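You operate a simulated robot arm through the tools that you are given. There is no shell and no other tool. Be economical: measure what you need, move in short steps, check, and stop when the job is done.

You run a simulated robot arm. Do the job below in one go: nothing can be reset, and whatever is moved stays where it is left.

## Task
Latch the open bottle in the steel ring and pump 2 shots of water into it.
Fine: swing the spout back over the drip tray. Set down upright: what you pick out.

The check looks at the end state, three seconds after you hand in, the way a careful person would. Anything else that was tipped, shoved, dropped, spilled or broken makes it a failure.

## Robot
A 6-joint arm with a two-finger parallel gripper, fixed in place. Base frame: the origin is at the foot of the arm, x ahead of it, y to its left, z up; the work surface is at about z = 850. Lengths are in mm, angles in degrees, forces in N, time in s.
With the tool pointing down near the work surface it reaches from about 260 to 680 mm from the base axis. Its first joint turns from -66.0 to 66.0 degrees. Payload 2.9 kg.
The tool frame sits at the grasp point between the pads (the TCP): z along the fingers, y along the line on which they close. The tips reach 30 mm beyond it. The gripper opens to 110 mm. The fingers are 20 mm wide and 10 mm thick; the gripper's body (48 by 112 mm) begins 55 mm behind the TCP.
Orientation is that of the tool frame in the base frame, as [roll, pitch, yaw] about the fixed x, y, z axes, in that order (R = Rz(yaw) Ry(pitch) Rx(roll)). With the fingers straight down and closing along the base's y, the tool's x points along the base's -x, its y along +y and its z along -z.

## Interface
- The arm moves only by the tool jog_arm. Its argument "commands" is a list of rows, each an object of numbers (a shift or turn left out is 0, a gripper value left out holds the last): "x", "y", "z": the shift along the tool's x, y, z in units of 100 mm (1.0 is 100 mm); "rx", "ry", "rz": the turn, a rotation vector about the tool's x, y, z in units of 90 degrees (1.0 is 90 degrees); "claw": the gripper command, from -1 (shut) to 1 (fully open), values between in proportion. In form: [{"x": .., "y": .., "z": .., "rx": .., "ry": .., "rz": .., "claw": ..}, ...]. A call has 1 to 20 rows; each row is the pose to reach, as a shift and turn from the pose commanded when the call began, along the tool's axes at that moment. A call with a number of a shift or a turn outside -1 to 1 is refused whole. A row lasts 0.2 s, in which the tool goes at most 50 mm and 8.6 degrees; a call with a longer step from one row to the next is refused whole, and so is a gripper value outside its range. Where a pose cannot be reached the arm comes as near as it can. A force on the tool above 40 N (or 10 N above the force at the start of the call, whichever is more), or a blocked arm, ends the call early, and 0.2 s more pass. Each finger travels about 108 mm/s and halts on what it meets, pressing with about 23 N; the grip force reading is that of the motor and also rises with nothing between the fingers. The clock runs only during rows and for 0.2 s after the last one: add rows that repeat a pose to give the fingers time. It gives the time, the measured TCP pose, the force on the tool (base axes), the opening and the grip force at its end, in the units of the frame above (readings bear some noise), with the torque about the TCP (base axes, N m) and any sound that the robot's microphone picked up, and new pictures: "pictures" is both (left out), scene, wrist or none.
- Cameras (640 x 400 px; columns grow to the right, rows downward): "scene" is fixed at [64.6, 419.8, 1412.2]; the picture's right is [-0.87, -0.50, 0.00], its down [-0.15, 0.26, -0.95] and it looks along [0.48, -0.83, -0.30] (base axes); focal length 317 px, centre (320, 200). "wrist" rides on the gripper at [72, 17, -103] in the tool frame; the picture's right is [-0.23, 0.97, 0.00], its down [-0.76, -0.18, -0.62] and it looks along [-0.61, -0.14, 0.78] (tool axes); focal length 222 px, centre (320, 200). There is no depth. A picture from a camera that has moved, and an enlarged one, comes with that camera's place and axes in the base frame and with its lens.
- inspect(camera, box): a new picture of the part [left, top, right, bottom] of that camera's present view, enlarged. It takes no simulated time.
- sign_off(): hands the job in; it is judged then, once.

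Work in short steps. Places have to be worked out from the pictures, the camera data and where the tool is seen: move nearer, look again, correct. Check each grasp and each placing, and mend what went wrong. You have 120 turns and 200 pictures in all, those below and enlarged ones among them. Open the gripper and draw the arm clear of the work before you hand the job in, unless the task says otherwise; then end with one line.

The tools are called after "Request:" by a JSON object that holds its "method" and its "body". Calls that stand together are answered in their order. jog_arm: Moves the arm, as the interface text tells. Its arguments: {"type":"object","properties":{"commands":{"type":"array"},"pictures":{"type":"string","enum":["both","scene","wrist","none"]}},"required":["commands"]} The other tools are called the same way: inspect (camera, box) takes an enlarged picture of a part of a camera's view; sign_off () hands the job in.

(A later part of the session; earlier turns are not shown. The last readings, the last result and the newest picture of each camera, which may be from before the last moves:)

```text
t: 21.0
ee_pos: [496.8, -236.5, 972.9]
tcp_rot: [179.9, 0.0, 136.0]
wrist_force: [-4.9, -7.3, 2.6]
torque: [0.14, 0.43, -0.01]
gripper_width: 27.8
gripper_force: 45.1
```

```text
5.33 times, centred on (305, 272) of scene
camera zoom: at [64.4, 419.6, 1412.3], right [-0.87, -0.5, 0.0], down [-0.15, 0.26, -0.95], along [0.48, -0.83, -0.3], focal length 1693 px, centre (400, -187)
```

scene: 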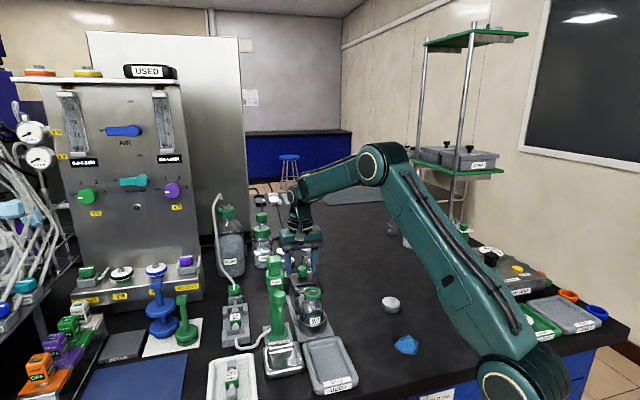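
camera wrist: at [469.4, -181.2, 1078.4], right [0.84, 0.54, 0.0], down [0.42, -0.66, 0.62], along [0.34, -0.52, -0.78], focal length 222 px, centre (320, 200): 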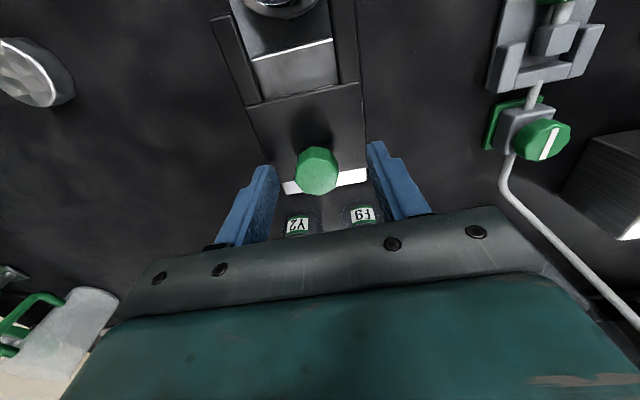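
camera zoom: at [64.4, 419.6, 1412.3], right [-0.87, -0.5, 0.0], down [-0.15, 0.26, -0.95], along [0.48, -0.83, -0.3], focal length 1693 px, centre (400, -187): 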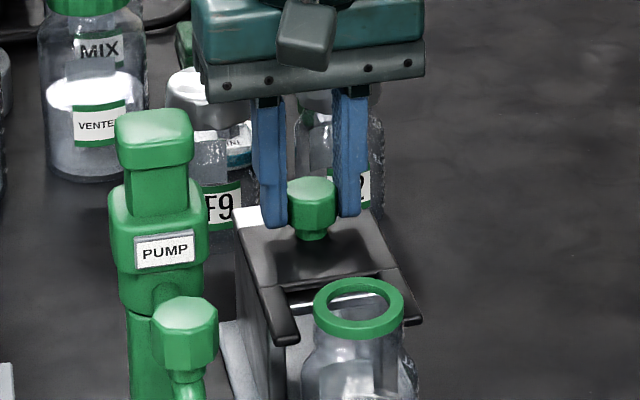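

The fork slides. Checking that the prongs are aimed to straddle the neck.

Request:
{"method": "inspect", "body": {"camera": "wrist", "box": [210, 0, 410, 200]}}

Request:
{"method": "inspect", "body": {"camera": "scene", "box": [290, 270, 330, 310]}}

```text
2.00 times, centred on (310, 100) of wrist
camera zoom: at [457.9, -173.4, 1076.6], right [0.84, 0.54, 0.0], down [0.42, -0.66, 0.62], along [0.34, -0.52, -0.78], focal length 444 px, centre (340, 400)
```

zoom: 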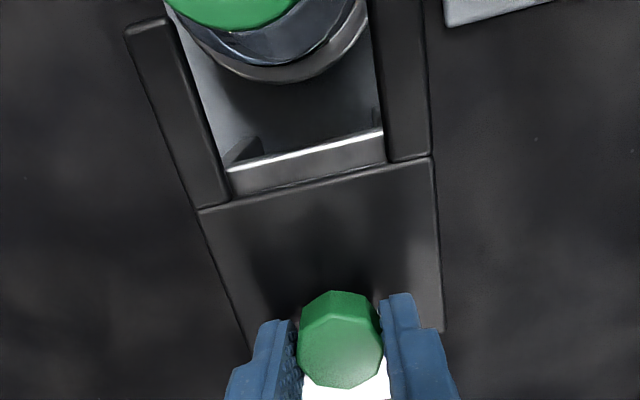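

```text
10.00 times, centred on (310, 290) of scene
camera zoom: at [64.4, 419.6, 1412.3], right [-0.87, -0.5, 0.0], down [-0.15, 0.26, -0.95], along [0.48, -0.83, -0.3], focal length 3174 px, centre (420, -700)
```

zoom: 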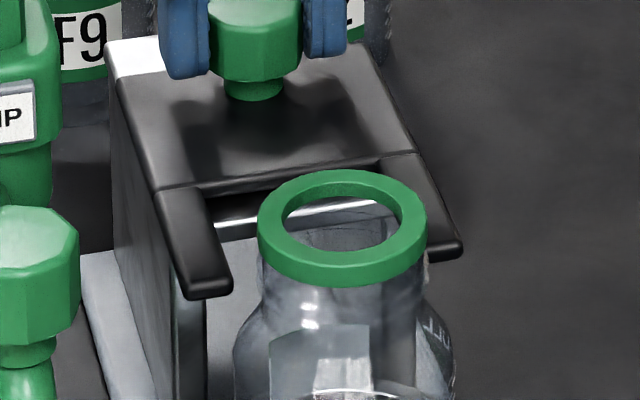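

By tool-frame geometry the 48 mm slot is centred on the bottle (within about 2 mm), leaving about 38 mm of travel. Continuing.

Request:
{"method": "jog_arm", "body": {"commands": [{"x": 0.04}, {"x": 0.08}, {"x": 0.12}, {"x": 0.16}], "pictures": "none"}}

Request:
{"method": "inspect", "body": {"camera": "scene", "box": [285, 255, 335, 310]}}

```text
t: 22.0
ee_pos: [485.9, -223.8, 973.4]
tcp_rot: [180.0, -0.1, 136.0]
wrist_force: [-6.0, -8.9, 2.8]
torque: [-0.58, -0.34, 0.25]
gripper_width: 27.7
gripper_force: 44.0
```

```text
7.27 times, centred on (310, 282) of scene
camera zoom: at [64.4, 419.6, 1412.3], right [-0.87, -0.5, 0.0], down [-0.15, 0.26, -0.95], along [0.48, -0.83, -0.3], focal length 2309 px, centre (393, -400)
```

zoom: 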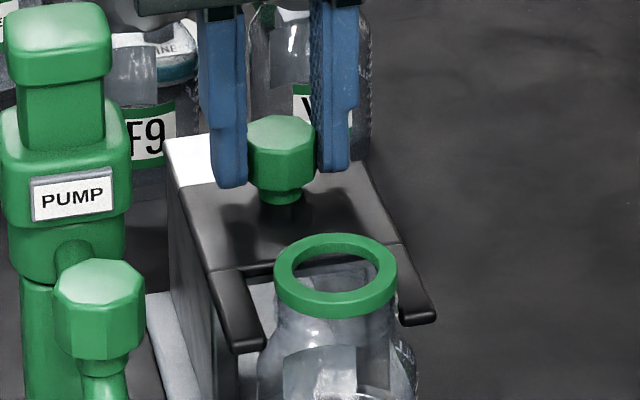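

Prongs straddle the neck correctly. Continuing with a small sideways relief.

Request:
{"method": "jog_arm", "body": {"commands": [{"x": 0.03, "y": -0.02}, {"x": 0.06, "y": -0.02}, {"x": 0.09, "y": -0.02}, {"x": 0.12, "y": -0.02}, {"x": 0.15, "y": -0.02}], "pictures": "none"}}

Request:
{"method": "inspect", "body": {"camera": "scene", "box": [285, 255, 335, 310]}}

```text
t: 23.2
ee_pos: [474.7, -213.7, 972.9]
tcp_rot: [179.9, 0.1, 136.3]
wrist_force: [14.1, 11.1, 0.4]
torque: [0.35, -0.16, 0.16]
gripper_width: 27.9
gripper_force: 45.3
```

```text
7.27 times, centred on (310, 282) of scene
camera zoom: at [64.9, 420.1, 1412.1], right [-0.87, -0.5, 0.0], down [-0.15, 0.26, -0.95], along [0.48, -0.83, -0.3], focal length 2309 px, centre (393, -400)
```

zoom: 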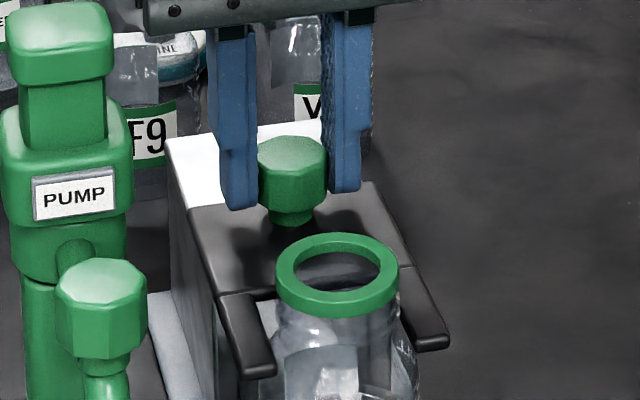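

Sideways load reversed, so I'll take back about 1.2 mm and continue the slide.

Request:
{"method": "jog_arm", "body": {"commands": [{"x": 0.0, "y": 0.012}, {"x": 0.03, "y": 0.012}, {"x": 0.06, "y": 0.012}, {"x": 0.08, "y": 0.012}], "pictures": "none"}}

Request:
{"method": "inspect", "body": {"camera": "scene", "box": [285, 255, 335, 310]}}

```text
t: 24.4
ee_pos: [471.5, -209.0, 973.4]
tcp_rot: [179.7, 0.7, 135.9]
wrist_force: [8.2, -2.0, -7.4]
torque: [-0.16, -0.22, 0.0]
gripper_width: 27.5
gripper_force: 45.2
stopped in row 4: the force on the tool passed its limit at 40 N (the readings are from after the stop); the commanded pose is now the measured one
```

```text
7.27 times, centred on (310, 282) of scene
camera zoom: at [64.9, 419.7, 1412.2], right [-0.87, -0.5, 0.0], down [-0.15, 0.26, -0.95], along [0.48, -0.83, -0.3], focal length 2309 px, centre (393, -400)
```

zoom: 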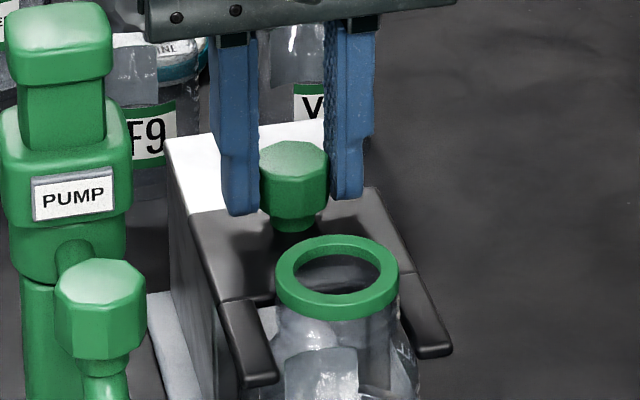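

The slide met a hard stop after about 51 mm of travel. Checking the end position against the bottle.

Request:
{"method": "inspect", "body": {"camera": "wrist", "box": [210, 0, 410, 200]}}

Request:
{"method": "inspect", "body": {"camera": "scene", "box": [290, 280, 330, 335]}}

```text
2.00 times, centred on (310, 100) of wrist
camera zoom: at [431.4, -147.6, 1075.8], right [0.84, 0.54, 0.01], down [0.42, -0.65, 0.63], along [0.35, -0.53, -0.77], focal length 444 px, centre (340, 400)
```

zoom: 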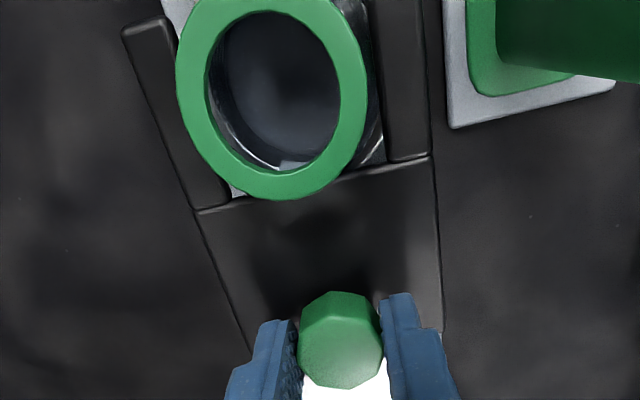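

```text
7.27 times, centred on (310, 308) of scene
camera zoom: at [64.9, 419.7, 1412.2], right [-0.87, -0.5, 0.0], down [-0.15, 0.26, -0.95], along [0.48, -0.83, -0.3], focal length 2309 px, centre (393, -582)
```

zoom: 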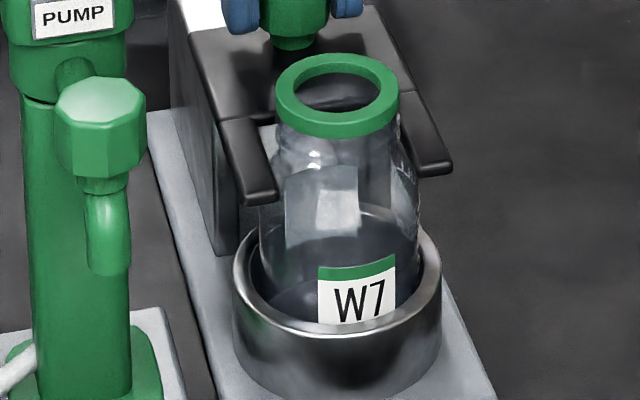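

Fork is fully home around the neck and the bottle is upright. Releasing the knob and lifting.

Request:
{"method": "jog_arm", "body": {"commands": [{"claw": -0.3}, {"claw": 0.0}, {"claw": 0.0}, {"z": -0.3, "claw": 0.0}, {"z": -0.7, "claw": 0.0}, {"z": -1.0, "claw": 0.0}], "pictures": "none"}}

Request:
{"method": "inspect", "body": {"camera": "scene", "box": [260, 235, 335, 335]}}

Request:
{"method": "inspect", "body": {"camera": "wrist", "box": [240, 0, 500, 200]}}

```text
t: 25.8
ee_pos: [468.9, -209.9, 1074.3]
tcp_rot: [179.7, 0.7, 135.8]
wrist_force: [0.6, -0.1, -1.0]
torque: [0.03, -0.02, -0.01]
gripper_width: 55.1
gripper_force: 0.1
```

```text
4.00 times, centred on (298, 285) of scene
camera zoom: at [64.6, 419.8, 1412.2], right [-0.87, -0.5, 0.0], down [-0.15, 0.26, -0.95], along [0.48, -0.83, -0.3], focal length 1270 px, centre (410, -140)
```

zoom: 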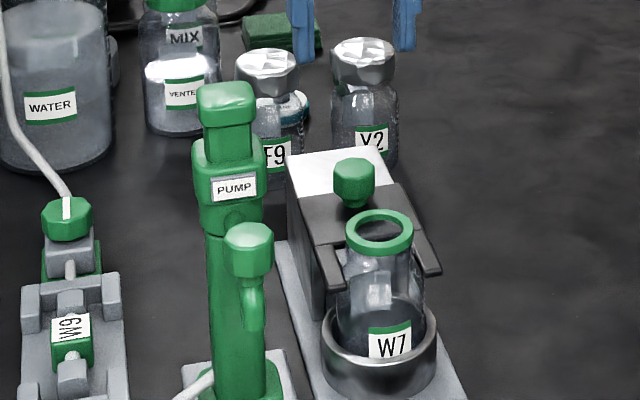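

```text
2.00 times, centred on (370, 100) of wrist
camera zoom: at [429.6, -146.7, 1177.1], right [0.84, 0.54, 0.01], down [0.42, -0.65, 0.63], along [0.35, -0.53, -0.78], focal length 444 px, centre (220, 400)
```

zoom: 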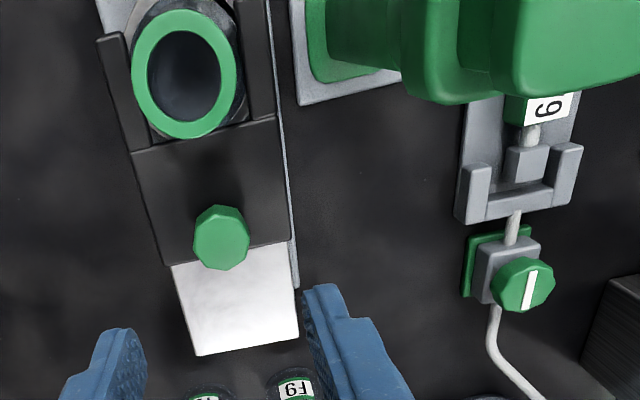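

Fork stays home. Before pumping I'll check the water line: the tap, the W9 piece and the spout.

Request:
{"method": "inspect", "body": {"camera": "scene", "box": [210, 270, 270, 380]}}

Request:
{"method": "inspect", "body": {"camera": "scene", "box": [250, 250, 310, 380]}}

Request:
{"method": "inspect", "body": {"camera": "scene", "box": [200, 180, 300, 300]}}

```text
3.64 times, centred on (240, 325) of scene
camera zoom: at [64.6, 419.8, 1412.2], right [-0.87, -0.5, 0.0], down [-0.15, 0.26, -0.95], along [0.48, -0.83, -0.3], focal length 1154 px, centre (611, -254)
```

zoom: 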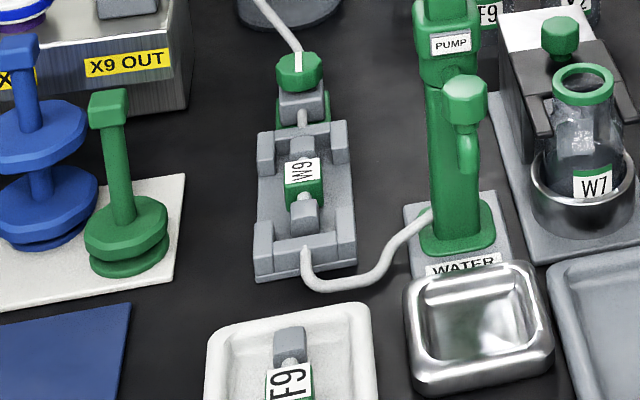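

```text
3.08 times, centred on (280, 315) of scene
camera zoom: at [64.6, 419.8, 1412.2], right [-0.87, -0.5, 0.0], down [-0.15, 0.26, -0.95], along [0.48, -0.83, -0.3], focal length 977 px, centre (443, -154)
```

zoom: 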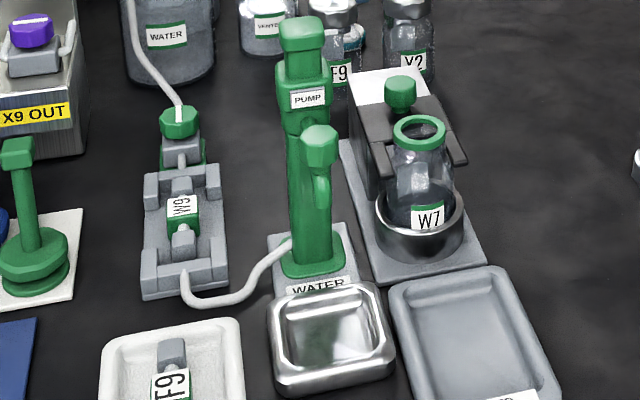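

```text
3.33 times, centred on (250, 240) of scene
camera zoom: at [64.6, 419.8, 1412.2], right [-0.87, -0.5, 0.0], down [-0.15, 0.26, -0.95], along [0.48, -0.83, -0.3], focal length 1058 px, centre (553, 67)
```

zoom: 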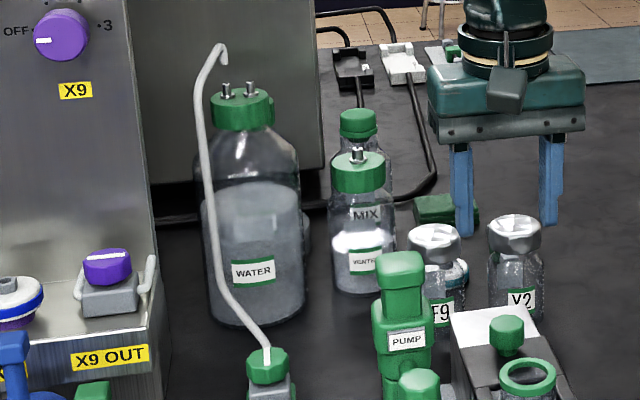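

Tap mark is in line with the hose (open) and the line is complete. Next I'll raise and move to a vantage point with a good view of the pump head and spout.

Request:
{"method": "jog_arm", "body": {"commands": [{"z": -0.4}, {"z": -0.8}, {"z": -0.8, "x": 0.4}, {"z": -0.8, "x": 0.8}, {"z": -0.8, "x": 1.0}], "pictures": "none"}}

Request:
{"method": "jog_arm", "body": {"commands": [{"x": 0.17, "y": 0.02, "rz": -0.0815}, {"x": 0.34, "y": 0.04, "rz": -0.163}, {"x": 0.51, "y": 0.06, "rz": -0.2445}, {"x": 0.68, "y": 0.08, "rz": -0.326}, {"x": 0.85, "y": 0.1, "rz": -0.4075}, {"x": 1.0, "y": 0.11, "rz": -0.489}, {"x": 1.0, "y": 0.11, "rz": -0.489}], "pictures": "wrist"}}

Request:
{"method": "inspect", "body": {"camera": "wrist", "box": [230, 80, 430, 240]}}

```text
t: 27.0
ee_pos: [398.0, -138.7, 1151.9]
tcp_rot: [179.6, 0.6, 136.0]
wrist_force: [-0.4, 1.0, -0.4]
torque: [0.0, 0.02, -0.03]
gripper_width: 55.1
gripper_force: 0.1
```

```text
t: 28.6
ee_pos: [332.9, -63.0, 1151.3]
tcp_rot: [-179.7, 0.7, 180.0]
wrist_force: [0.3, -0.5, 0.1]
torque: [-0.01, -0.01, -0.02]
gripper_width: 55.0
gripper_force: 0.0
camera wrist: at [260.6, -45.1, 1253.6], right [0.23, 0.97, 0.0], down [0.75, -0.17, 0.63], along [0.62, -0.15, -0.77], focal length 222 px, centre (320, 200)
```

wrist: 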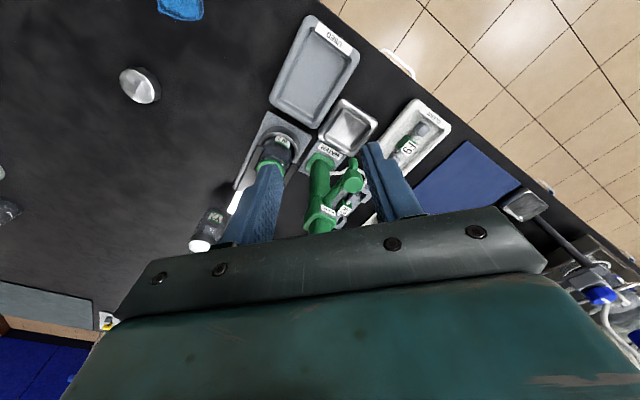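

```text
2.50 times, centred on (330, 160) of wrist
camera zoom: at [260.6, -45.1, 1253.6], right [0.23, 0.97, 0.0], down [0.75, -0.17, 0.63], along [0.62, -0.15, -0.77], focal length 555 px, centre (295, 300)
```

zoom: 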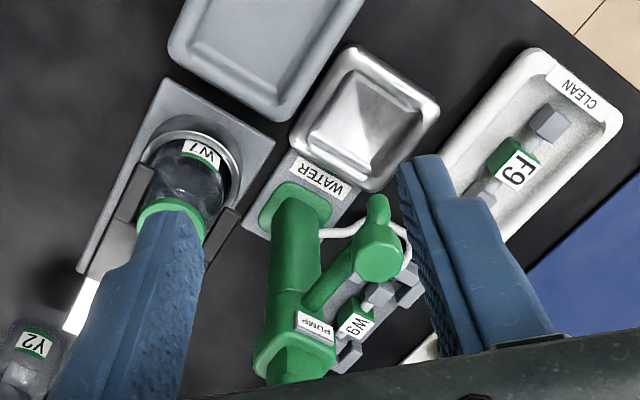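

Triangulated: spout knob centre (429,-39.5,1013), nozzle tip (424.5,-34.5,973), pump axis about (483,-98). I'll level the tool, then move above the spout knob with the closing line tangent to the swing.

Request:
{"method": "jog_arm", "body": {"commands": [{"rx": 0.0033, "ry": -0.0078}, {"rx": 0.0033, "ry": -0.0078}], "pictures": "none"}}

Request:
{"method": "jog_arm", "body": {"commands": [{"x": -0.16, "y": 0.04, "rz": 0.0815}, {"x": -0.32, "y": 0.08, "rz": 0.163}, {"x": -0.48, "y": 0.11, "rz": 0.2445}, {"x": -0.64, "y": 0.15, "rz": 0.326}, {"x": -0.8, "y": 0.19, "rz": 0.4075}, {"x": -0.97, "y": 0.225, "rz": 0.489}, {"x": -0.97, "y": 0.225, "rz": 0.489}], "pictures": "wrist"}}

Request:
{"method": "inspect", "body": {"camera": "wrist", "box": [230, 80, 430, 240]}}

```text
t: 29.2
ee_pos: [333.5, -63.3, 1151.6]
tcp_rot: [-179.3, 1.4, 179.8]
wrist_force: [0.8, 0.1, 0.5]
torque: [-0.04, 0.0, 0.0]
gripper_width: 55.3
gripper_force: 0.0
```

```text
t: 30.8
ee_pos: [429.8, -38.5, 1153.7]
tcp_rot: [179.4, 1.4, 135.8]
wrist_force: [0.1, 0.0, -0.1]
torque: [0.01, -0.02, 0.02]
gripper_width: 55.1
gripper_force: 0.0
camera wrist: at [388.9, 23.5, 1255.5], right [0.84, 0.54, 0.01], down [0.41, -0.65, 0.64], along [0.35, -0.53, -0.77], focal length 222 px, centre (320, 200)
```

wrist: 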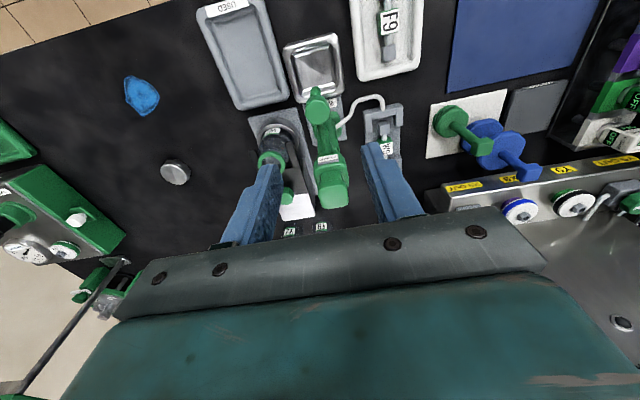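

```text
2.50 times, centred on (330, 160) of wrist
camera zoom: at [388.9, 23.5, 1255.5], right [0.84, 0.54, 0.01], down [0.41, -0.65, 0.64], along [0.35, -0.53, -0.77], focal length 555 px, centre (295, 300)
```

zoom: 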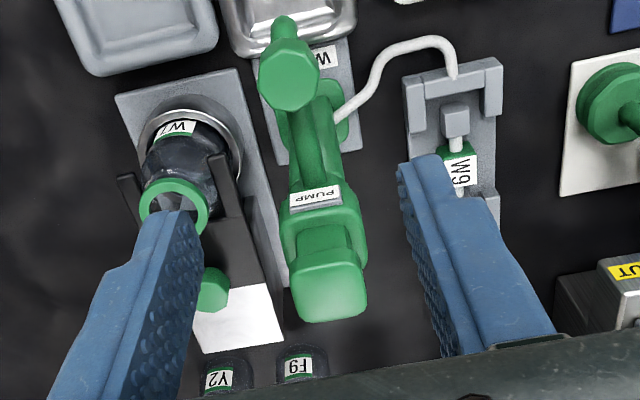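

My levelling went the wrong way (tilt is now 1.4°). Computing the correct sign: rx +0.0067, ry +0.0155.

Request:
{"method": "jog_arm", "body": {"commands": [{"rx": 0.0067, "ry": 0.0155}, {"rx": 0.0067, "ry": 0.0155}], "pictures": "none"}}

Request:
{"method": "inspect", "body": {"camera": "wrist", "box": [250, 60, 410, 220]}}

```text
t: 31.4
ee_pos: [429.2, -40.3, 1154.0]
tcp_rot: [-180.0, -0.1, 136.0]
wrist_force: [-0.1, -0.4, -0.1]
torque: [0.01, 0.0, -0.01]
gripper_width: 55.0
gripper_force: 0.1
```

```text
2.50 times, centred on (330, 140) of wrist
camera zoom: at [391.0, 22.4, 1257.2], right [0.84, 0.54, 0.0], down [0.42, -0.66, 0.62], along [0.34, -0.52, -0.78], focal length 555 px, centre (295, 350)
```

zoom: 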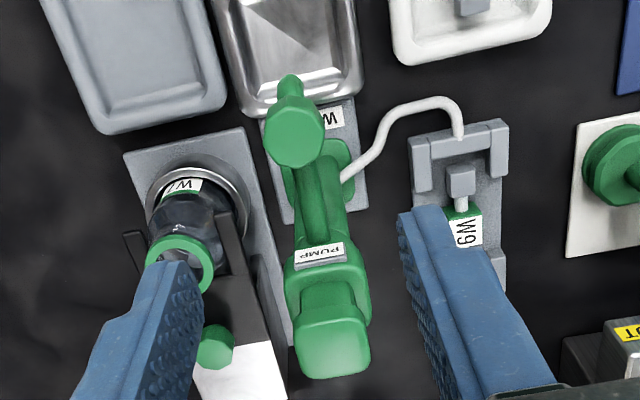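

Level again. Spout knob is within about 3 mm of the tool axis; plunger top is at about (485,-95.5,1066). Descending toward the knob.

Request:
{"method": "jog_arm", "body": {"commands": [{"x": -0.02, "z": 0.35}, {"x": -0.02, "z": 0.7}, {"x": -0.02, "z": 0.95}, {"x": -0.02, "z": 0.95}], "pictures": "none"}}

Request:
{"method": "inspect", "body": {"camera": "wrist", "box": [240, 100, 400, 240]}}

Request:
{"method": "inspect", "body": {"camera": "scene", "box": [245, 225, 325, 345]}}

```text
t: 32.4
ee_pos: [430.6, -41.4, 1057.8]
tcp_rot: [-179.9, 0.0, 135.9]
wrist_force: [0.7, 1.0, 0.0]
torque: [-0.02, -0.02, 0.0]
gripper_width: 54.6
gripper_force: 0.0
```

```text
2.86 times, centred on (320, 170) of wrist
camera zoom: at [391.7, 20.8, 1161.8], right [0.84, 0.54, 0.0], down [0.42, -0.66, 0.62], along [0.34, -0.52, -0.78], focal length 635 px, centre (320, 286)
```

zoom: 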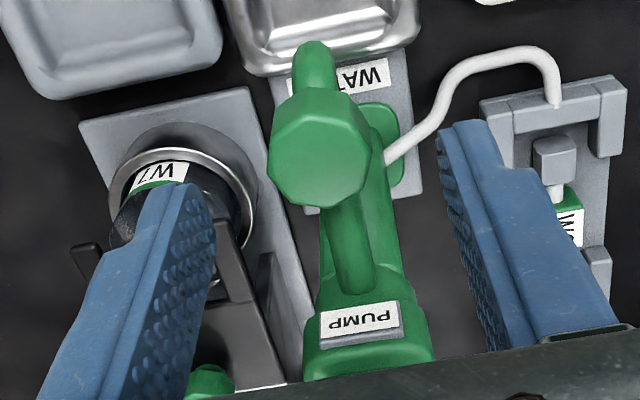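

```text
3.33 times, centred on (285, 285) of scene
camera zoom: at [64.6, 419.8, 1412.2], right [-0.87, -0.5, 0.0], down [-0.15, 0.26, -0.95], along [0.48, -0.83, -0.3], focal length 1058 px, centre (437, -83)
```

zoom: 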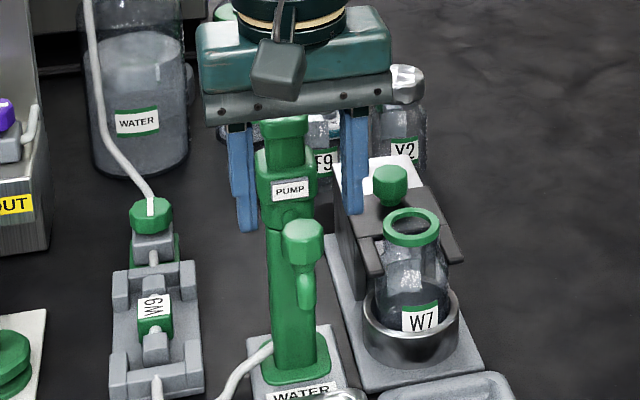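

Fingers straddle the spout knob. Lowering 21 mm and gripping it.

Request:
{"method": "jog_arm", "body": {"commands": [{"z": 0.1}, {"z": 0.21}, {"z": 0.21, "claw": -0.2}, {"z": 0.21, "claw": -0.6}, {"z": 0.21, "claw": -0.6}], "pictures": "none"}}

Request:
{"method": "inspect", "body": {"camera": "scene", "box": [245, 225, 325, 345]}}

Request:
{"method": "inspect", "body": {"camera": "wrist", "box": [240, 60, 400, 240]}}

```text
t: 33.6
ee_pos: [430.0, -41.8, 1036.2]
tcp_rot: [-179.9, 0.0, 135.9]
wrist_force: [-2.7, -2.2, -1.8]
torque: [0.13, -0.32, -0.06]
gripper_width: 25.3
gripper_force: 45.0
```

```text
3.33 times, centred on (285, 285) of scene
camera zoom: at [64.5, 419.7, 1412.2], right [-0.87, -0.5, 0.0], down [-0.15, 0.26, -0.95], along [0.48, -0.83, -0.3], focal length 1058 px, centre (437, -83)
```

zoom: 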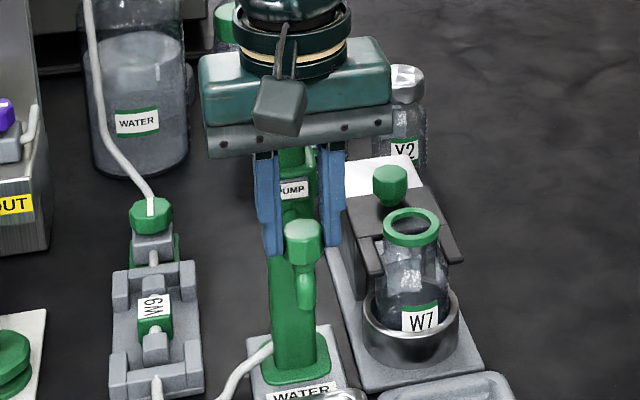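

```text
2.22 times, centred on (320, 150) of wrist
camera zoom: at [391.9, 20.6, 1140.8], right [0.84, 0.54, 0.0], down [0.42, -0.66, 0.62], along [0.34, -0.52, -0.78], focal length 494 px, centre (320, 311)
```

zoom: 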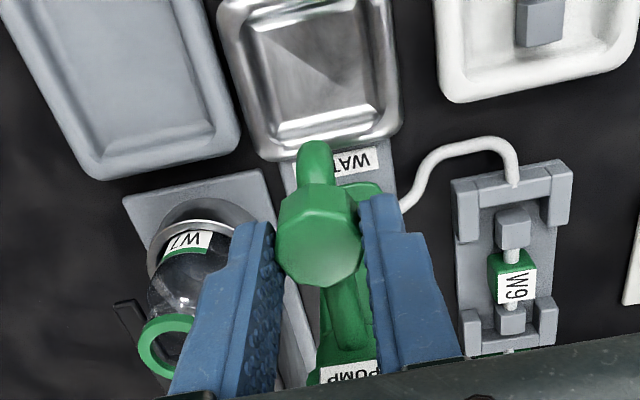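

Spout knob gripped (25.3 mm). Swinging it toward the bottle along an arc about the pump axis (r about 77), 24° first to check force.

Request:
{"method": "jog_arm", "body": {"commands": [{"x": -0.0075, "y": -0.107, "rz": -0.0889}, {"x": -0.0298, "y": -0.212, "rz": -0.1778}, {"x": -0.0665, "y": -0.3128, "rz": -0.2667}], "pictures": "none"}}

Request:
{"method": "inspect", "body": {"camera": "scene", "box": [245, 225, 325, 345]}}

```text
t: 34.4
ee_pos: [412.8, -67.9, 1037.8]
tcp_rot: [-179.9, -0.3, 160.1]
wrist_force: [-12.2, 2.7, -2.1]
torque: [0.34, -0.08, -0.17]
gripper_width: 25.4
gripper_force: 44.7
```

```text
3.33 times, centred on (285, 285) of scene
camera zoom: at [64.3, 419.9, 1412.2], right [-0.87, -0.5, 0.0], down [-0.15, 0.26, -0.95], along [0.48, -0.83, -0.3], focal length 1058 px, centre (437, -83)
```

zoom: 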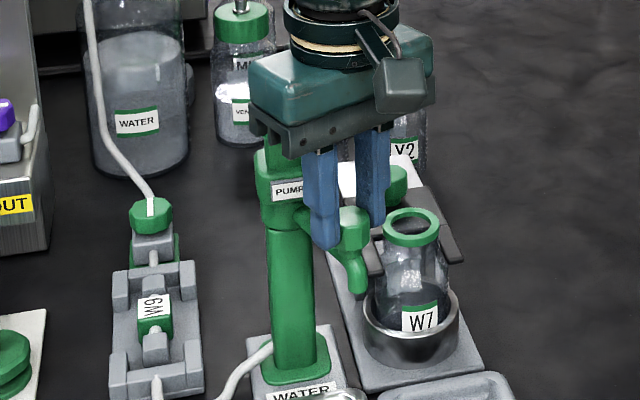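

Spout swings freely with a mild radial load (about 12 N outward); I'll ease outward 2 mm and continue.

Request:
{"method": "jog_arm", "body": {"commands": [{"x": 0.0125, "y": -0.107, "rz": -0.0889}, {"x": -0.0098, "y": -0.212, "rz": -0.1778}, {"x": -0.0465, "y": -0.3128, "rz": -0.2667}], "pictures": "none"}}

Request:
{"method": "inspect", "body": {"camera": "scene", "box": [245, 225, 345, 345]}}

```text
t: 35.2
ee_pos: [408.2, -100.1, 1037.4]
tcp_rot: [-179.9, -0.1, -176.1]
wrist_force: [-15.1, -1.6, -1.1]
torque: [0.3, -0.27, -0.2]
gripper_width: 25.5
gripper_force: 44.3
```

```text
3.33 times, centred on (295, 285) of scene
camera zoom: at [64.2, 419.7, 1412.3], right [-0.87, -0.5, 0.0], down [-0.15, 0.26, -0.95], along [0.48, -0.83, -0.3], focal length 1058 px, centre (403, -83)
```

zoom: 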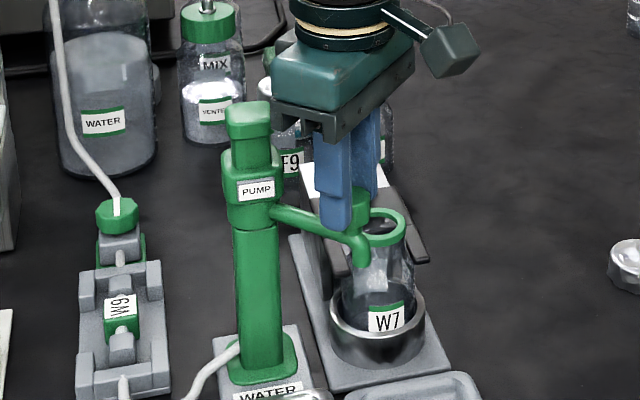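

Request:
{"method": "jog_arm", "body": {"commands": [{"x": 0.0225, "y": -0.107, "rz": -0.0889}, {"x": 0.0, "y": -0.212, "rz": -0.1778}, {"x": -0.0365, "y": -0.3128, "rz": -0.2667}], "pictures": "none"}}

Request:
{"method": "inspect", "body": {"camera": "scene", "box": [265, 245, 345, 345]}}

Request:
{"method": "inspect", "body": {"camera": "wrist", "box": [220, 30, 420, 240]}}

```text
t: 36.0
ee_pos: [414.2, -130.4, 1037.9]
tcp_rot: [-179.9, 0.0, -152.0]
wrist_force: [-5.6, -5.7, -2.5]
torque: [0.34, -0.23, -0.29]
gripper_width: 24.8
gripper_force: 45.5
```

```text
4.00 times, centred on (305, 295) of scene
camera zoom: at [64.5, 419.6, 1412.3], right [-0.87, -0.5, 0.0], down [-0.15, 0.26, -0.95], along [0.48, -0.83, -0.3], focal length 1270 px, centre (380, -180)
```

zoom: 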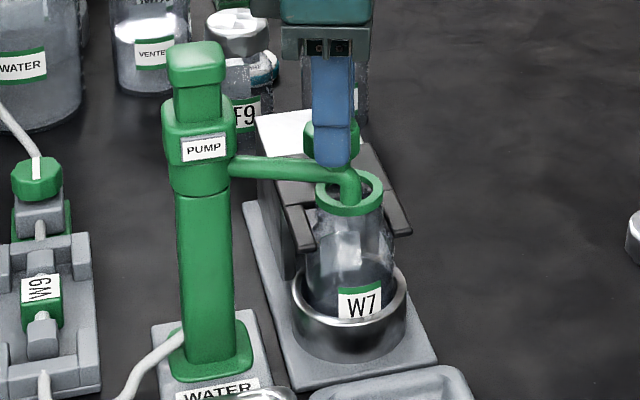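

```text
1.90 times, centred on (320, 135) of wrist
camera zoom: at [343.3, -150.6, 1140.9], right [-0.26, 0.97, 0.0], down [0.76, 0.2, 0.62], along [0.6, 0.16, -0.78], focal length 423 px, centre (320, 324)
```

zoom: 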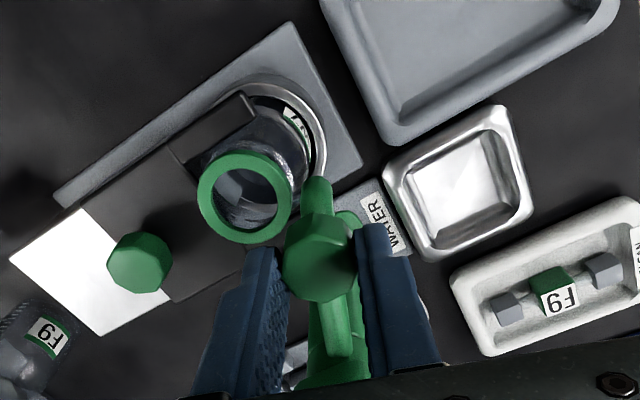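

Nozzle is approaching the mouth and is higher than the rim. Another 20°.

Request:
{"method": "jog_arm", "body": {"commands": [{"x": 0.0045, "y": -0.0938, "rz": -0.0778}, {"x": -0.0129, "y": -0.1863, "rz": -0.1556}, {"x": -0.0364, "y": -0.2634, "rz": -0.2222}], "pictures": "none"}}

Request:
{"method": "inspect", "body": {"camera": "scene", "box": [265, 245, 345, 345]}}

Request:
{"method": "inspect", "body": {"camera": "wrist", "box": [220, 30, 420, 240]}}

```text
t: 36.8
ee_pos: [429.2, -152.9, 1036.7]
tcp_rot: [179.9, -0.1, -132.2]
wrist_force: [-7.4, -9.6, -8.0]
torque: [-0.43, -0.25, -0.07]
gripper_width: 25.1
gripper_force: 44.9
```

```text
4.00 times, centred on (305, 295) of scene
camera zoom: at [64.5, 419.5, 1412.3], right [-0.87, -0.5, 0.0], down [-0.15, 0.26, -0.95], along [0.48, -0.83, -0.3], focal length 1270 px, centre (380, -180)
```

zoom: 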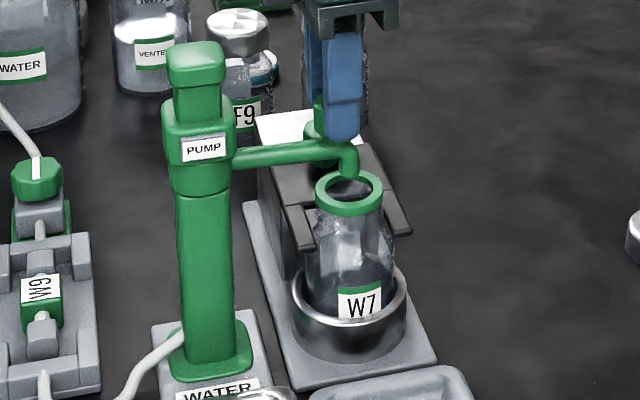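

```text
1.90 times, centred on (320, 135) of wrist
camera zoom: at [368.7, -195.9, 1141.0], right [-0.57, 0.82, 0.0], down [0.64, 0.45, 0.62], along [0.51, 0.35, -0.78], focal length 423 px, centre (320, 324)
```

zoom: 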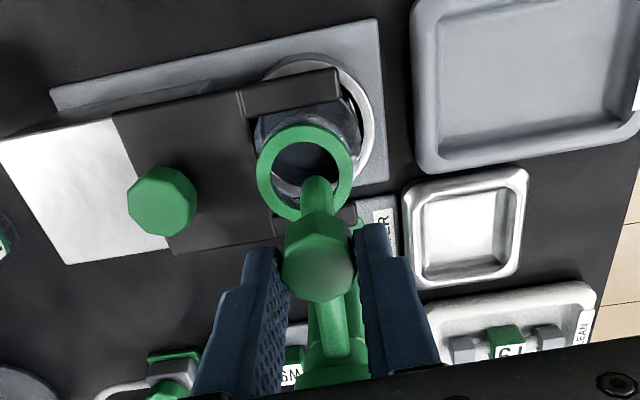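

Nozzle is over the mouth but about 6 mm short of centre. Swinging another 4.5°.

Request:
{"method": "jog_arm", "body": {"commands": [{"x": 0.003, "y": -0.03, "rz": -0.025}, {"x": 0.004, "y": -0.06, "rz": -0.05}, {"x": 0.004, "y": -0.06, "rz": -0.05}], "pictures": "none"}}

Request:
{"method": "inspect", "body": {"camera": "scene", "box": [290, 265, 340, 315]}}

Request:
{"method": "inspect", "body": {"camera": "wrist", "box": [270, 70, 370, 170]}}

```text
t: 37.6
ee_pos: [431.8, -155.9, 1037.1]
tcp_rot: [179.7, -0.1, -127.5]
wrist_force: [-20.2, -1.7, -4.2]
torque: [-0.42, 0.4, 0.16]
gripper_width: 24.8
gripper_force: 45.2
```

```text
8.00 times, centred on (315, 290) of scene
camera zoom: at [64.1, 419.7, 1412.3], right [-0.87, -0.5, 0.0], down [-0.15, 0.26, -0.95], along [0.48, -0.83, -0.3], focal length 2540 px, centre (360, -520)
```

zoom: 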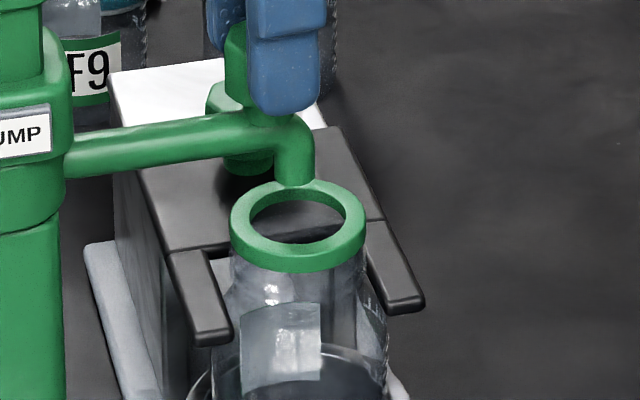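

```text
4.00 times, centred on (320, 120) of wrist
camera zoom: at [375.9, -203.7, 1141.1], right [-0.63, 0.77, 0.0], down [0.61, 0.5, 0.62], along [0.48, 0.4, -0.78], focal length 888 px, centre (320, 520)
```

zoom: 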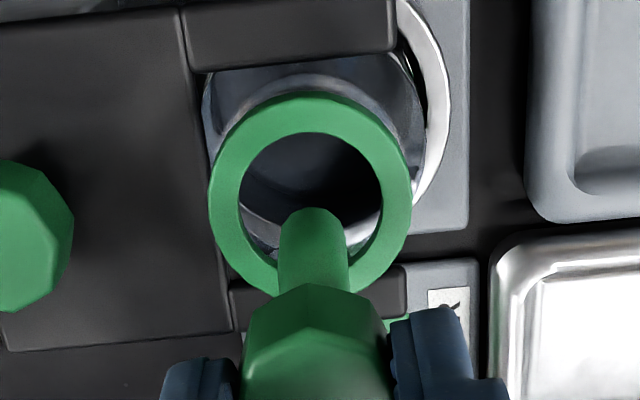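

Nozzle is centred over the mouth in both views (swing looks at its stop). Releasing the spout knob and lifting.

Request:
{"method": "jog_arm", "body": {"commands": [{"claw": -0.3}, {"claw": 0.0}, {"claw": 0.0}, {"z": -0.3}, {"z": -0.7}, {"z": -1.0}, {"z": -1.0}], "pictures": "none"}}

Request:
{"method": "inspect", "body": {"camera": "scene", "box": [265, 245, 345, 345]}}

Request:
{"method": "inspect", "body": {"camera": "wrist", "box": [240, 60, 400, 240]}}

```text
t: 39.2
ee_pos: [432.0, -156.6, 1138.6]
tcp_rot: [179.9, -0.1, -127.7]
wrist_force: [0.0, -0.3, -0.2]
torque: [-0.01, -0.03, 0.0]
gripper_width: 55.1
gripper_force: 0.0
```

```text
4.00 times, centred on (305, 295) of scene
camera zoom: at [64.6, 419.8, 1412.2], right [-0.87, -0.5, 0.0], down [-0.15, 0.26, -0.95], along [0.48, -0.83, -0.3], focal length 1270 px, centre (380, -180)
```

zoom: 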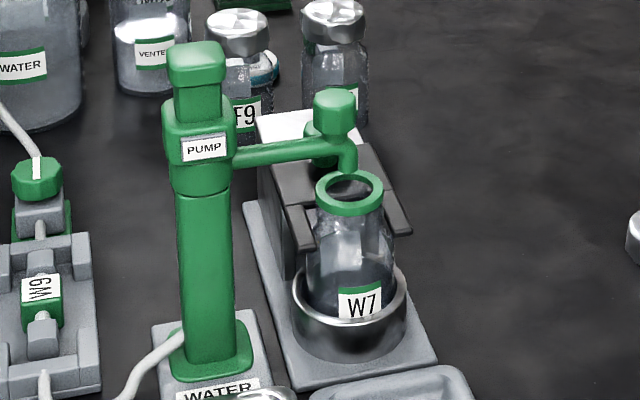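

```text
2.22 times, centred on (320, 150) of wrist
camera zoom: at [376.5, -203.8, 1241.8], right [-0.63, 0.77, 0.0], down [0.61, 0.5, 0.62], along [0.48, 0.39, -0.78], focal length 494 px, centre (320, 311)
```

zoom: 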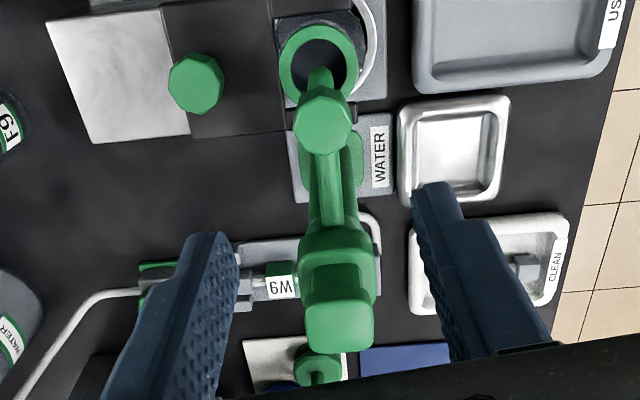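

Spout stays in place. Refined plunger position is (488,-99.5) with its top at about z 1060. Moving over it with fingers closed, tips about 18 mm above.

Request:
{"method": "jog_arm", "body": {"commands": [{"x": -0.4, "y": -0.05, "claw": -1}, {"x": -0.793, "y": -0.096, "claw": -1}, {"x": -0.793, "y": -0.096, "z": 0.15, "claw": -1}, {"x": -0.793, "y": -0.096, "z": 0.3, "claw": -1}, {"x": -0.793, "y": -0.096, "z": 0.3, "claw": -1}], "pictures": "none"}}

Request:
{"method": "inspect", "body": {"camera": "scene", "box": [245, 215, 345, 315]}}

Request:
{"method": "inspect", "body": {"camera": "wrist", "box": [240, 80, 400, 240]}}

```text
t: 40.4
ee_pos: [490.3, -98.5, 1107.4]
tcp_rot: [-180.0, -0.2, -127.7]
wrist_force: [0.1, -0.1, 0.1]
torque: [0.0, -0.01, 0.02]
gripper_width: 0.1
gripper_force: 22.7
```

```text
4.00 times, centred on (295, 265) of scene
camera zoom: at [64.6, 419.8, 1412.2], right [-0.87, -0.5, 0.0], down [-0.15, 0.26, -0.95], along [0.48, -0.83, -0.3], focal length 1270 px, centre (420, -60)
```

zoom: 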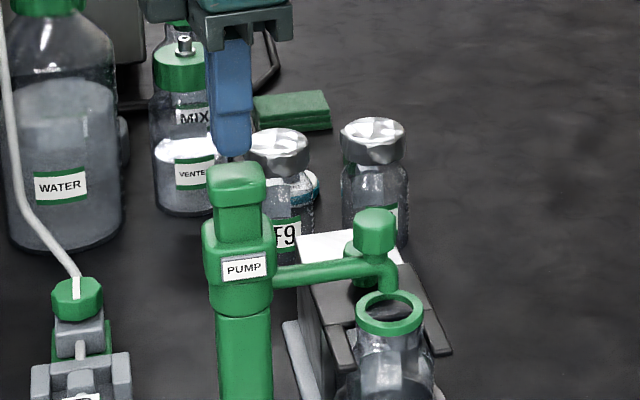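

```text
2.50 times, centred on (320, 160) of wrist
camera zoom: at [433.6, -146.3, 1210.9], right [-0.63, 0.77, 0.0], down [0.61, 0.5, 0.62], along [0.48, 0.39, -0.78], focal length 555 px, centre (320, 300)
```

zoom: 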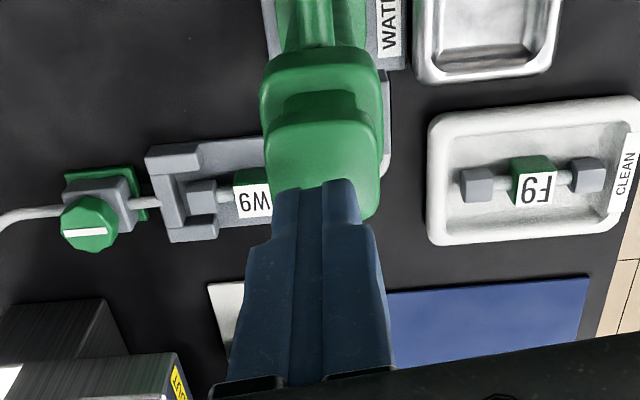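

Fingers are nearly centred over the plunger. Shifting 2.5 mm in x and pressing down gently to learn the contact height and stroke.

Request:
{"method": "jog_arm", "body": {"commands": [{"x": 0.025, "y": 0.01, "z": 0.06}, {"x": 0.025, "y": 0.01, "z": 0.12}, {"x": 0.025, "y": 0.01, "z": 0.16}], "pictures": "none"}}

Request:
{"method": "inspect", "body": {"camera": "scene", "box": [245, 215, 345, 315]}}

```text
t: 41.2
ee_pos: [487.6, -100.5, 1092.7]
tcp_rot: [-179.9, 0.1, -127.6]
wrist_force: [-0.1, 0.3, 1.5]
torque: [0.01, -0.01, -0.02]
gripper_width: 0.3
gripper_force: 22.9
```

```text
4.00 times, centred on (295, 265) of scene
camera zoom: at [64.6, 419.8, 1412.2], right [-0.87, -0.5, 0.0], down [-0.15, 0.26, -0.95], along [0.48, -0.83, -0.3], focal length 1270 px, centre (420, -60)
```

zoom: 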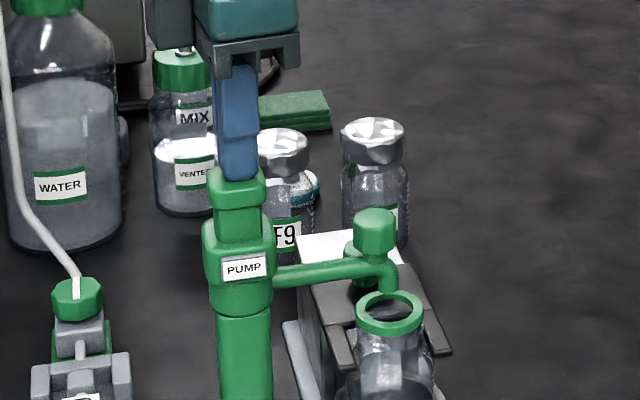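

Just touching and centred on the cap. Pressing down in 5 mm rows for the first shot.

Request:
{"method": "jog_arm", "body": {"commands": [{"z": 0.05}, {"z": 0.1}, {"z": 0.15}, {"z": 0.2}, {"z": 0.25}, {"z": 0.3}], "pictures": "none"}}

Request:
{"method": "inspect", "body": {"camera": "scene", "box": [245, 225, 345, 345]}}

```text
t: 42.5
ee_pos: [487.0, -101.2, 1071.3]
tcp_rot: [-179.5, 0.1, -127.6]
wrist_force: [-7.5, 0.3, 15.0]
torque: [-0.01, 0.26, -0.02]
gripper_width: 0.0
gripper_force: 22.7
stopped in row 6: the force on the tool passed its limit at 45 N (the readings are from after the stop); the commanded pose is now the measured one
```

```text
3.33 times, centred on (295, 285) of scene
camera zoom: at [64.2, 419.9, 1412.2], right [-0.87, -0.5, 0.0], down [-0.15, 0.26, -0.95], along [0.48, -0.83, -0.3], focal length 1058 px, centre (403, -83)
```

zoom: 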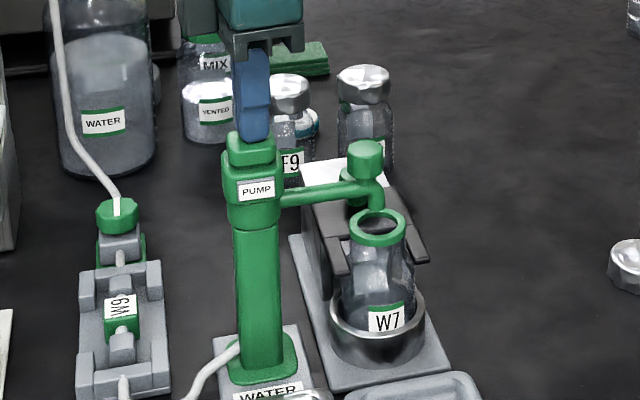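

The plunger bottomed out after about 21 mm. Raising to let it return, then checking for water in the bottle.

Request:
{"method": "jog_arm", "body": {"commands": [{"z": -0.1}, {"z": -0.2}, {"z": -0.28}, {"z": -0.28}, {"z": -0.28}], "pictures": "none"}}

Request:
{"method": "inspect", "body": {"camera": "scene", "box": [285, 270, 345, 335]}}

Request:
{"method": "inspect", "body": {"camera": "scene", "box": [245, 215, 345, 315]}}

```text
t: 43.7
ee_pos: [487.6, -101.2, 1097.4]
tcp_rot: [-179.7, 0.2, -127.6]
wrist_force: [0.5, -0.1, -0.3]
torque: [-0.01, -0.01, -0.02]
gripper_width: 0.0
gripper_force: 23.2
```

```text
6.15 times, centred on (315, 302) of scene
camera zoom: at [64.6, 419.8, 1412.2], right [-0.87, -0.5, 0.0], down [-0.15, 0.26, -0.95], along [0.48, -0.83, -0.3], focal length 1954 px, centre (351, -431)
```

zoom: 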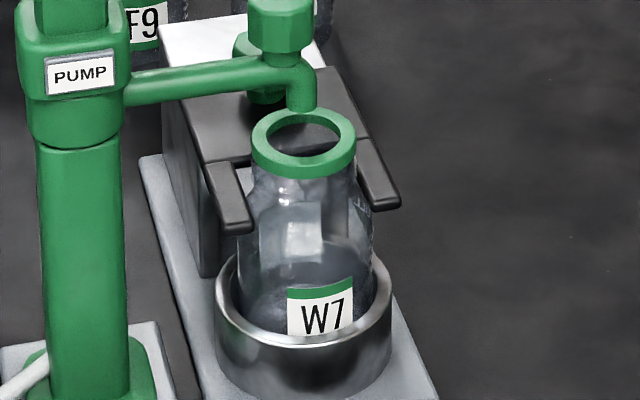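

```text
4.00 times, centred on (295, 265) of scene
camera zoom: at [64.6, 419.8, 1412.2], right [-0.87, -0.5, 0.0], down [-0.15, 0.26, -0.95], along [0.48, -0.83, -0.3], focal length 1270 px, centre (420, -60)
```

zoom: 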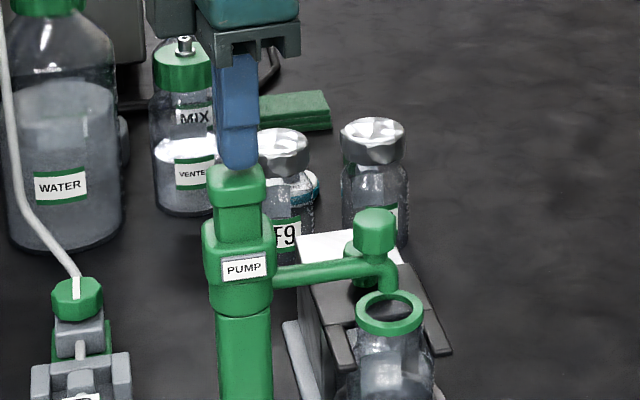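

Plunger returned. I'll look closely for water in the bottle.

Request:
{"method": "inspect", "body": {"camera": "scene", "box": [300, 285, 332, 325]}}

Request:
{"method": "inspect", "body": {"camera": "wrist", "box": [240, 0, 400, 120]}}

```text
10.00 times, centred on (316, 305) of scene
camera zoom: at [64.6, 419.8, 1412.2], right [-0.87, -0.5, 0.0], down [-0.15, 0.26, -0.95], along [0.48, -0.83, -0.3], focal length 3174 px, centre (360, -850)
```

zoom: 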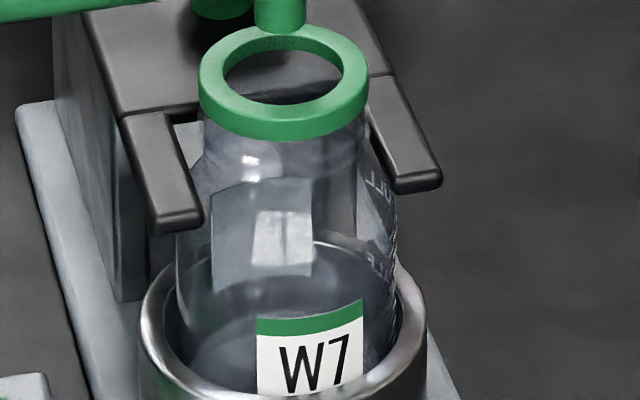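

```text
3.33 times, centred on (320, 60) of wrist
camera zoom: at [430.3, -148.7, 1201.5], right [-0.63, 0.77, -0.01], down [0.6, 0.5, 0.63], along [0.49, 0.39, -0.78], focal length 740 px, centre (320, 667)
```

zoom: 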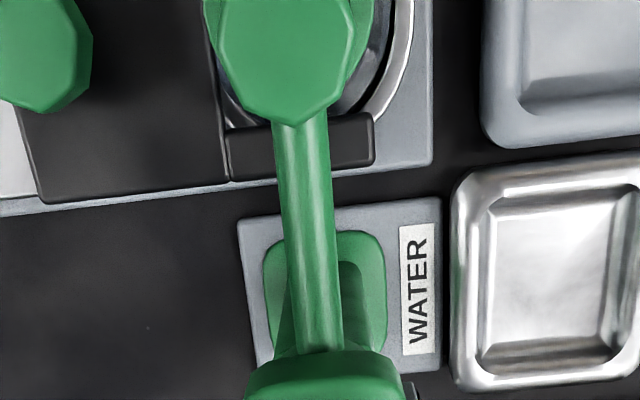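

Request:
{"method": "inspect", "body": {"camera": "scene", "box": [306, 306, 326, 326]}}

```text
16.00 times, centred on (316, 316) of scene
camera zoom: at [64.6, 419.8, 1412.2], right [-0.87, -0.5, 0.0], down [-0.15, 0.26, -0.95], along [0.48, -0.83, -0.3], focal length 5079 px, centre (384, -1656)
```

zoom: 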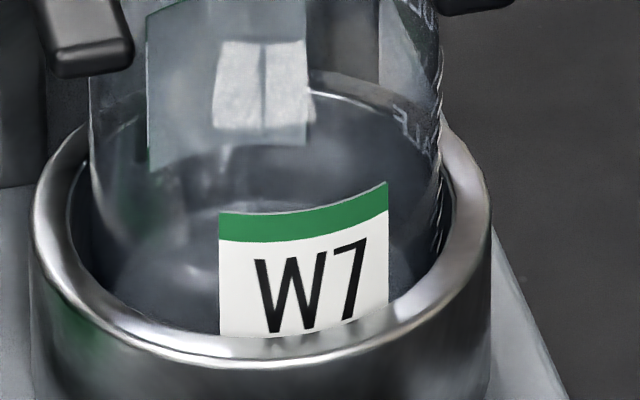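

There seems to be a thin layer in the bottle, but it's ambiguous. A second stroke is needed in any case, so I'll press again and compare levels in the same zoom.

Request:
{"method": "jog_arm", "body": {"commands": [{"z": 0.05}, {"z": 0.1}, {"z": 0.15}, {"z": 0.2}, {"z": 0.25}, {"z": 0.3}, {"z": 0.35}], "pictures": "none"}}

Request:
{"method": "inspect", "body": {"camera": "scene", "box": [306, 306, 326, 326]}}

Request:
{"method": "jog_arm", "body": {"commands": [{"z": -0.1}, {"z": -0.2}, {"z": -0.3}, {"z": -0.4}, {"z": -0.4}], "pictures": "none"}}

Request:
{"method": "inspect", "body": {"camera": "scene", "box": [306, 306, 326, 326]}}

```text
t: 45.2
ee_pos: [488.4, -101.5, 1071.9]
tcp_rot: [-179.2, 0.4, -127.5]
wrist_force: [-7.2, 0.9, 15.3]
torque: [-0.03, 0.27, -0.04]
gripper_width: 0.0
gripper_force: 23.4
stopped in row 7: the force on the tool passed its limit at 45 N (the readings are from after the stop); the commanded pose is now the measured one
```

```text
16.00 times, centred on (316, 316) of scene
camera zoom: at [64.2, 419.9, 1412.2], right [-0.87, -0.5, 0.0], down [-0.15, 0.26, -0.95], along [0.48, -0.83, -0.3], focal length 5079 px, centre (384, -1656)
```

zoom: 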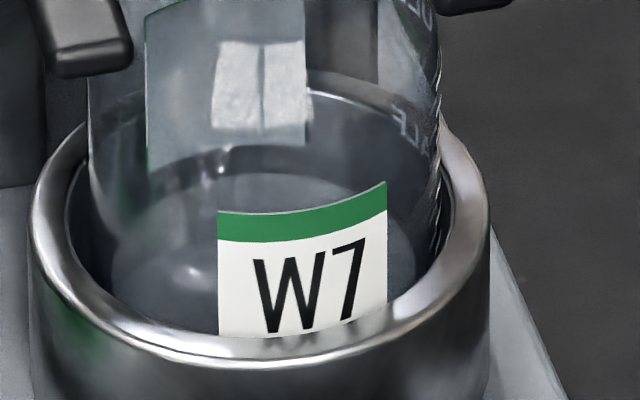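

```text
t: 46.4
ee_pos: [487.4, -100.5, 1110.8]
tcp_rot: [-179.1, 0.4, -127.5]
wrist_force: [0.6, -0.3, 0.4]
torque: [-0.01, 0.02, 0.03]
gripper_width: 0.0
gripper_force: 23.5
```

```text
16.00 times, centred on (316, 316) of scene
camera zoom: at [64.6, 419.8, 1412.2], right [-0.87, -0.5, 0.0], down [-0.15, 0.26, -0.95], along [0.48, -0.83, -0.3], focal length 5079 px, centre (384, -1656)
```

zoom: 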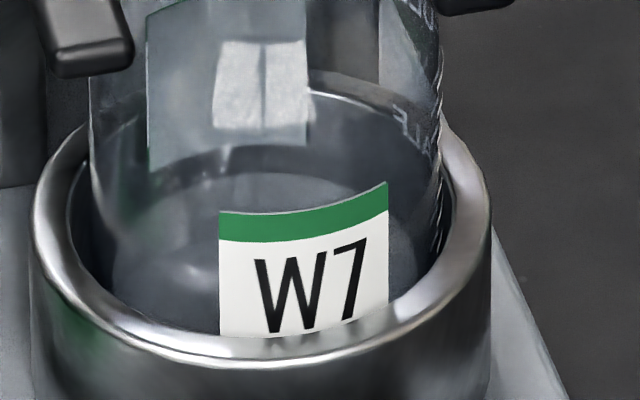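

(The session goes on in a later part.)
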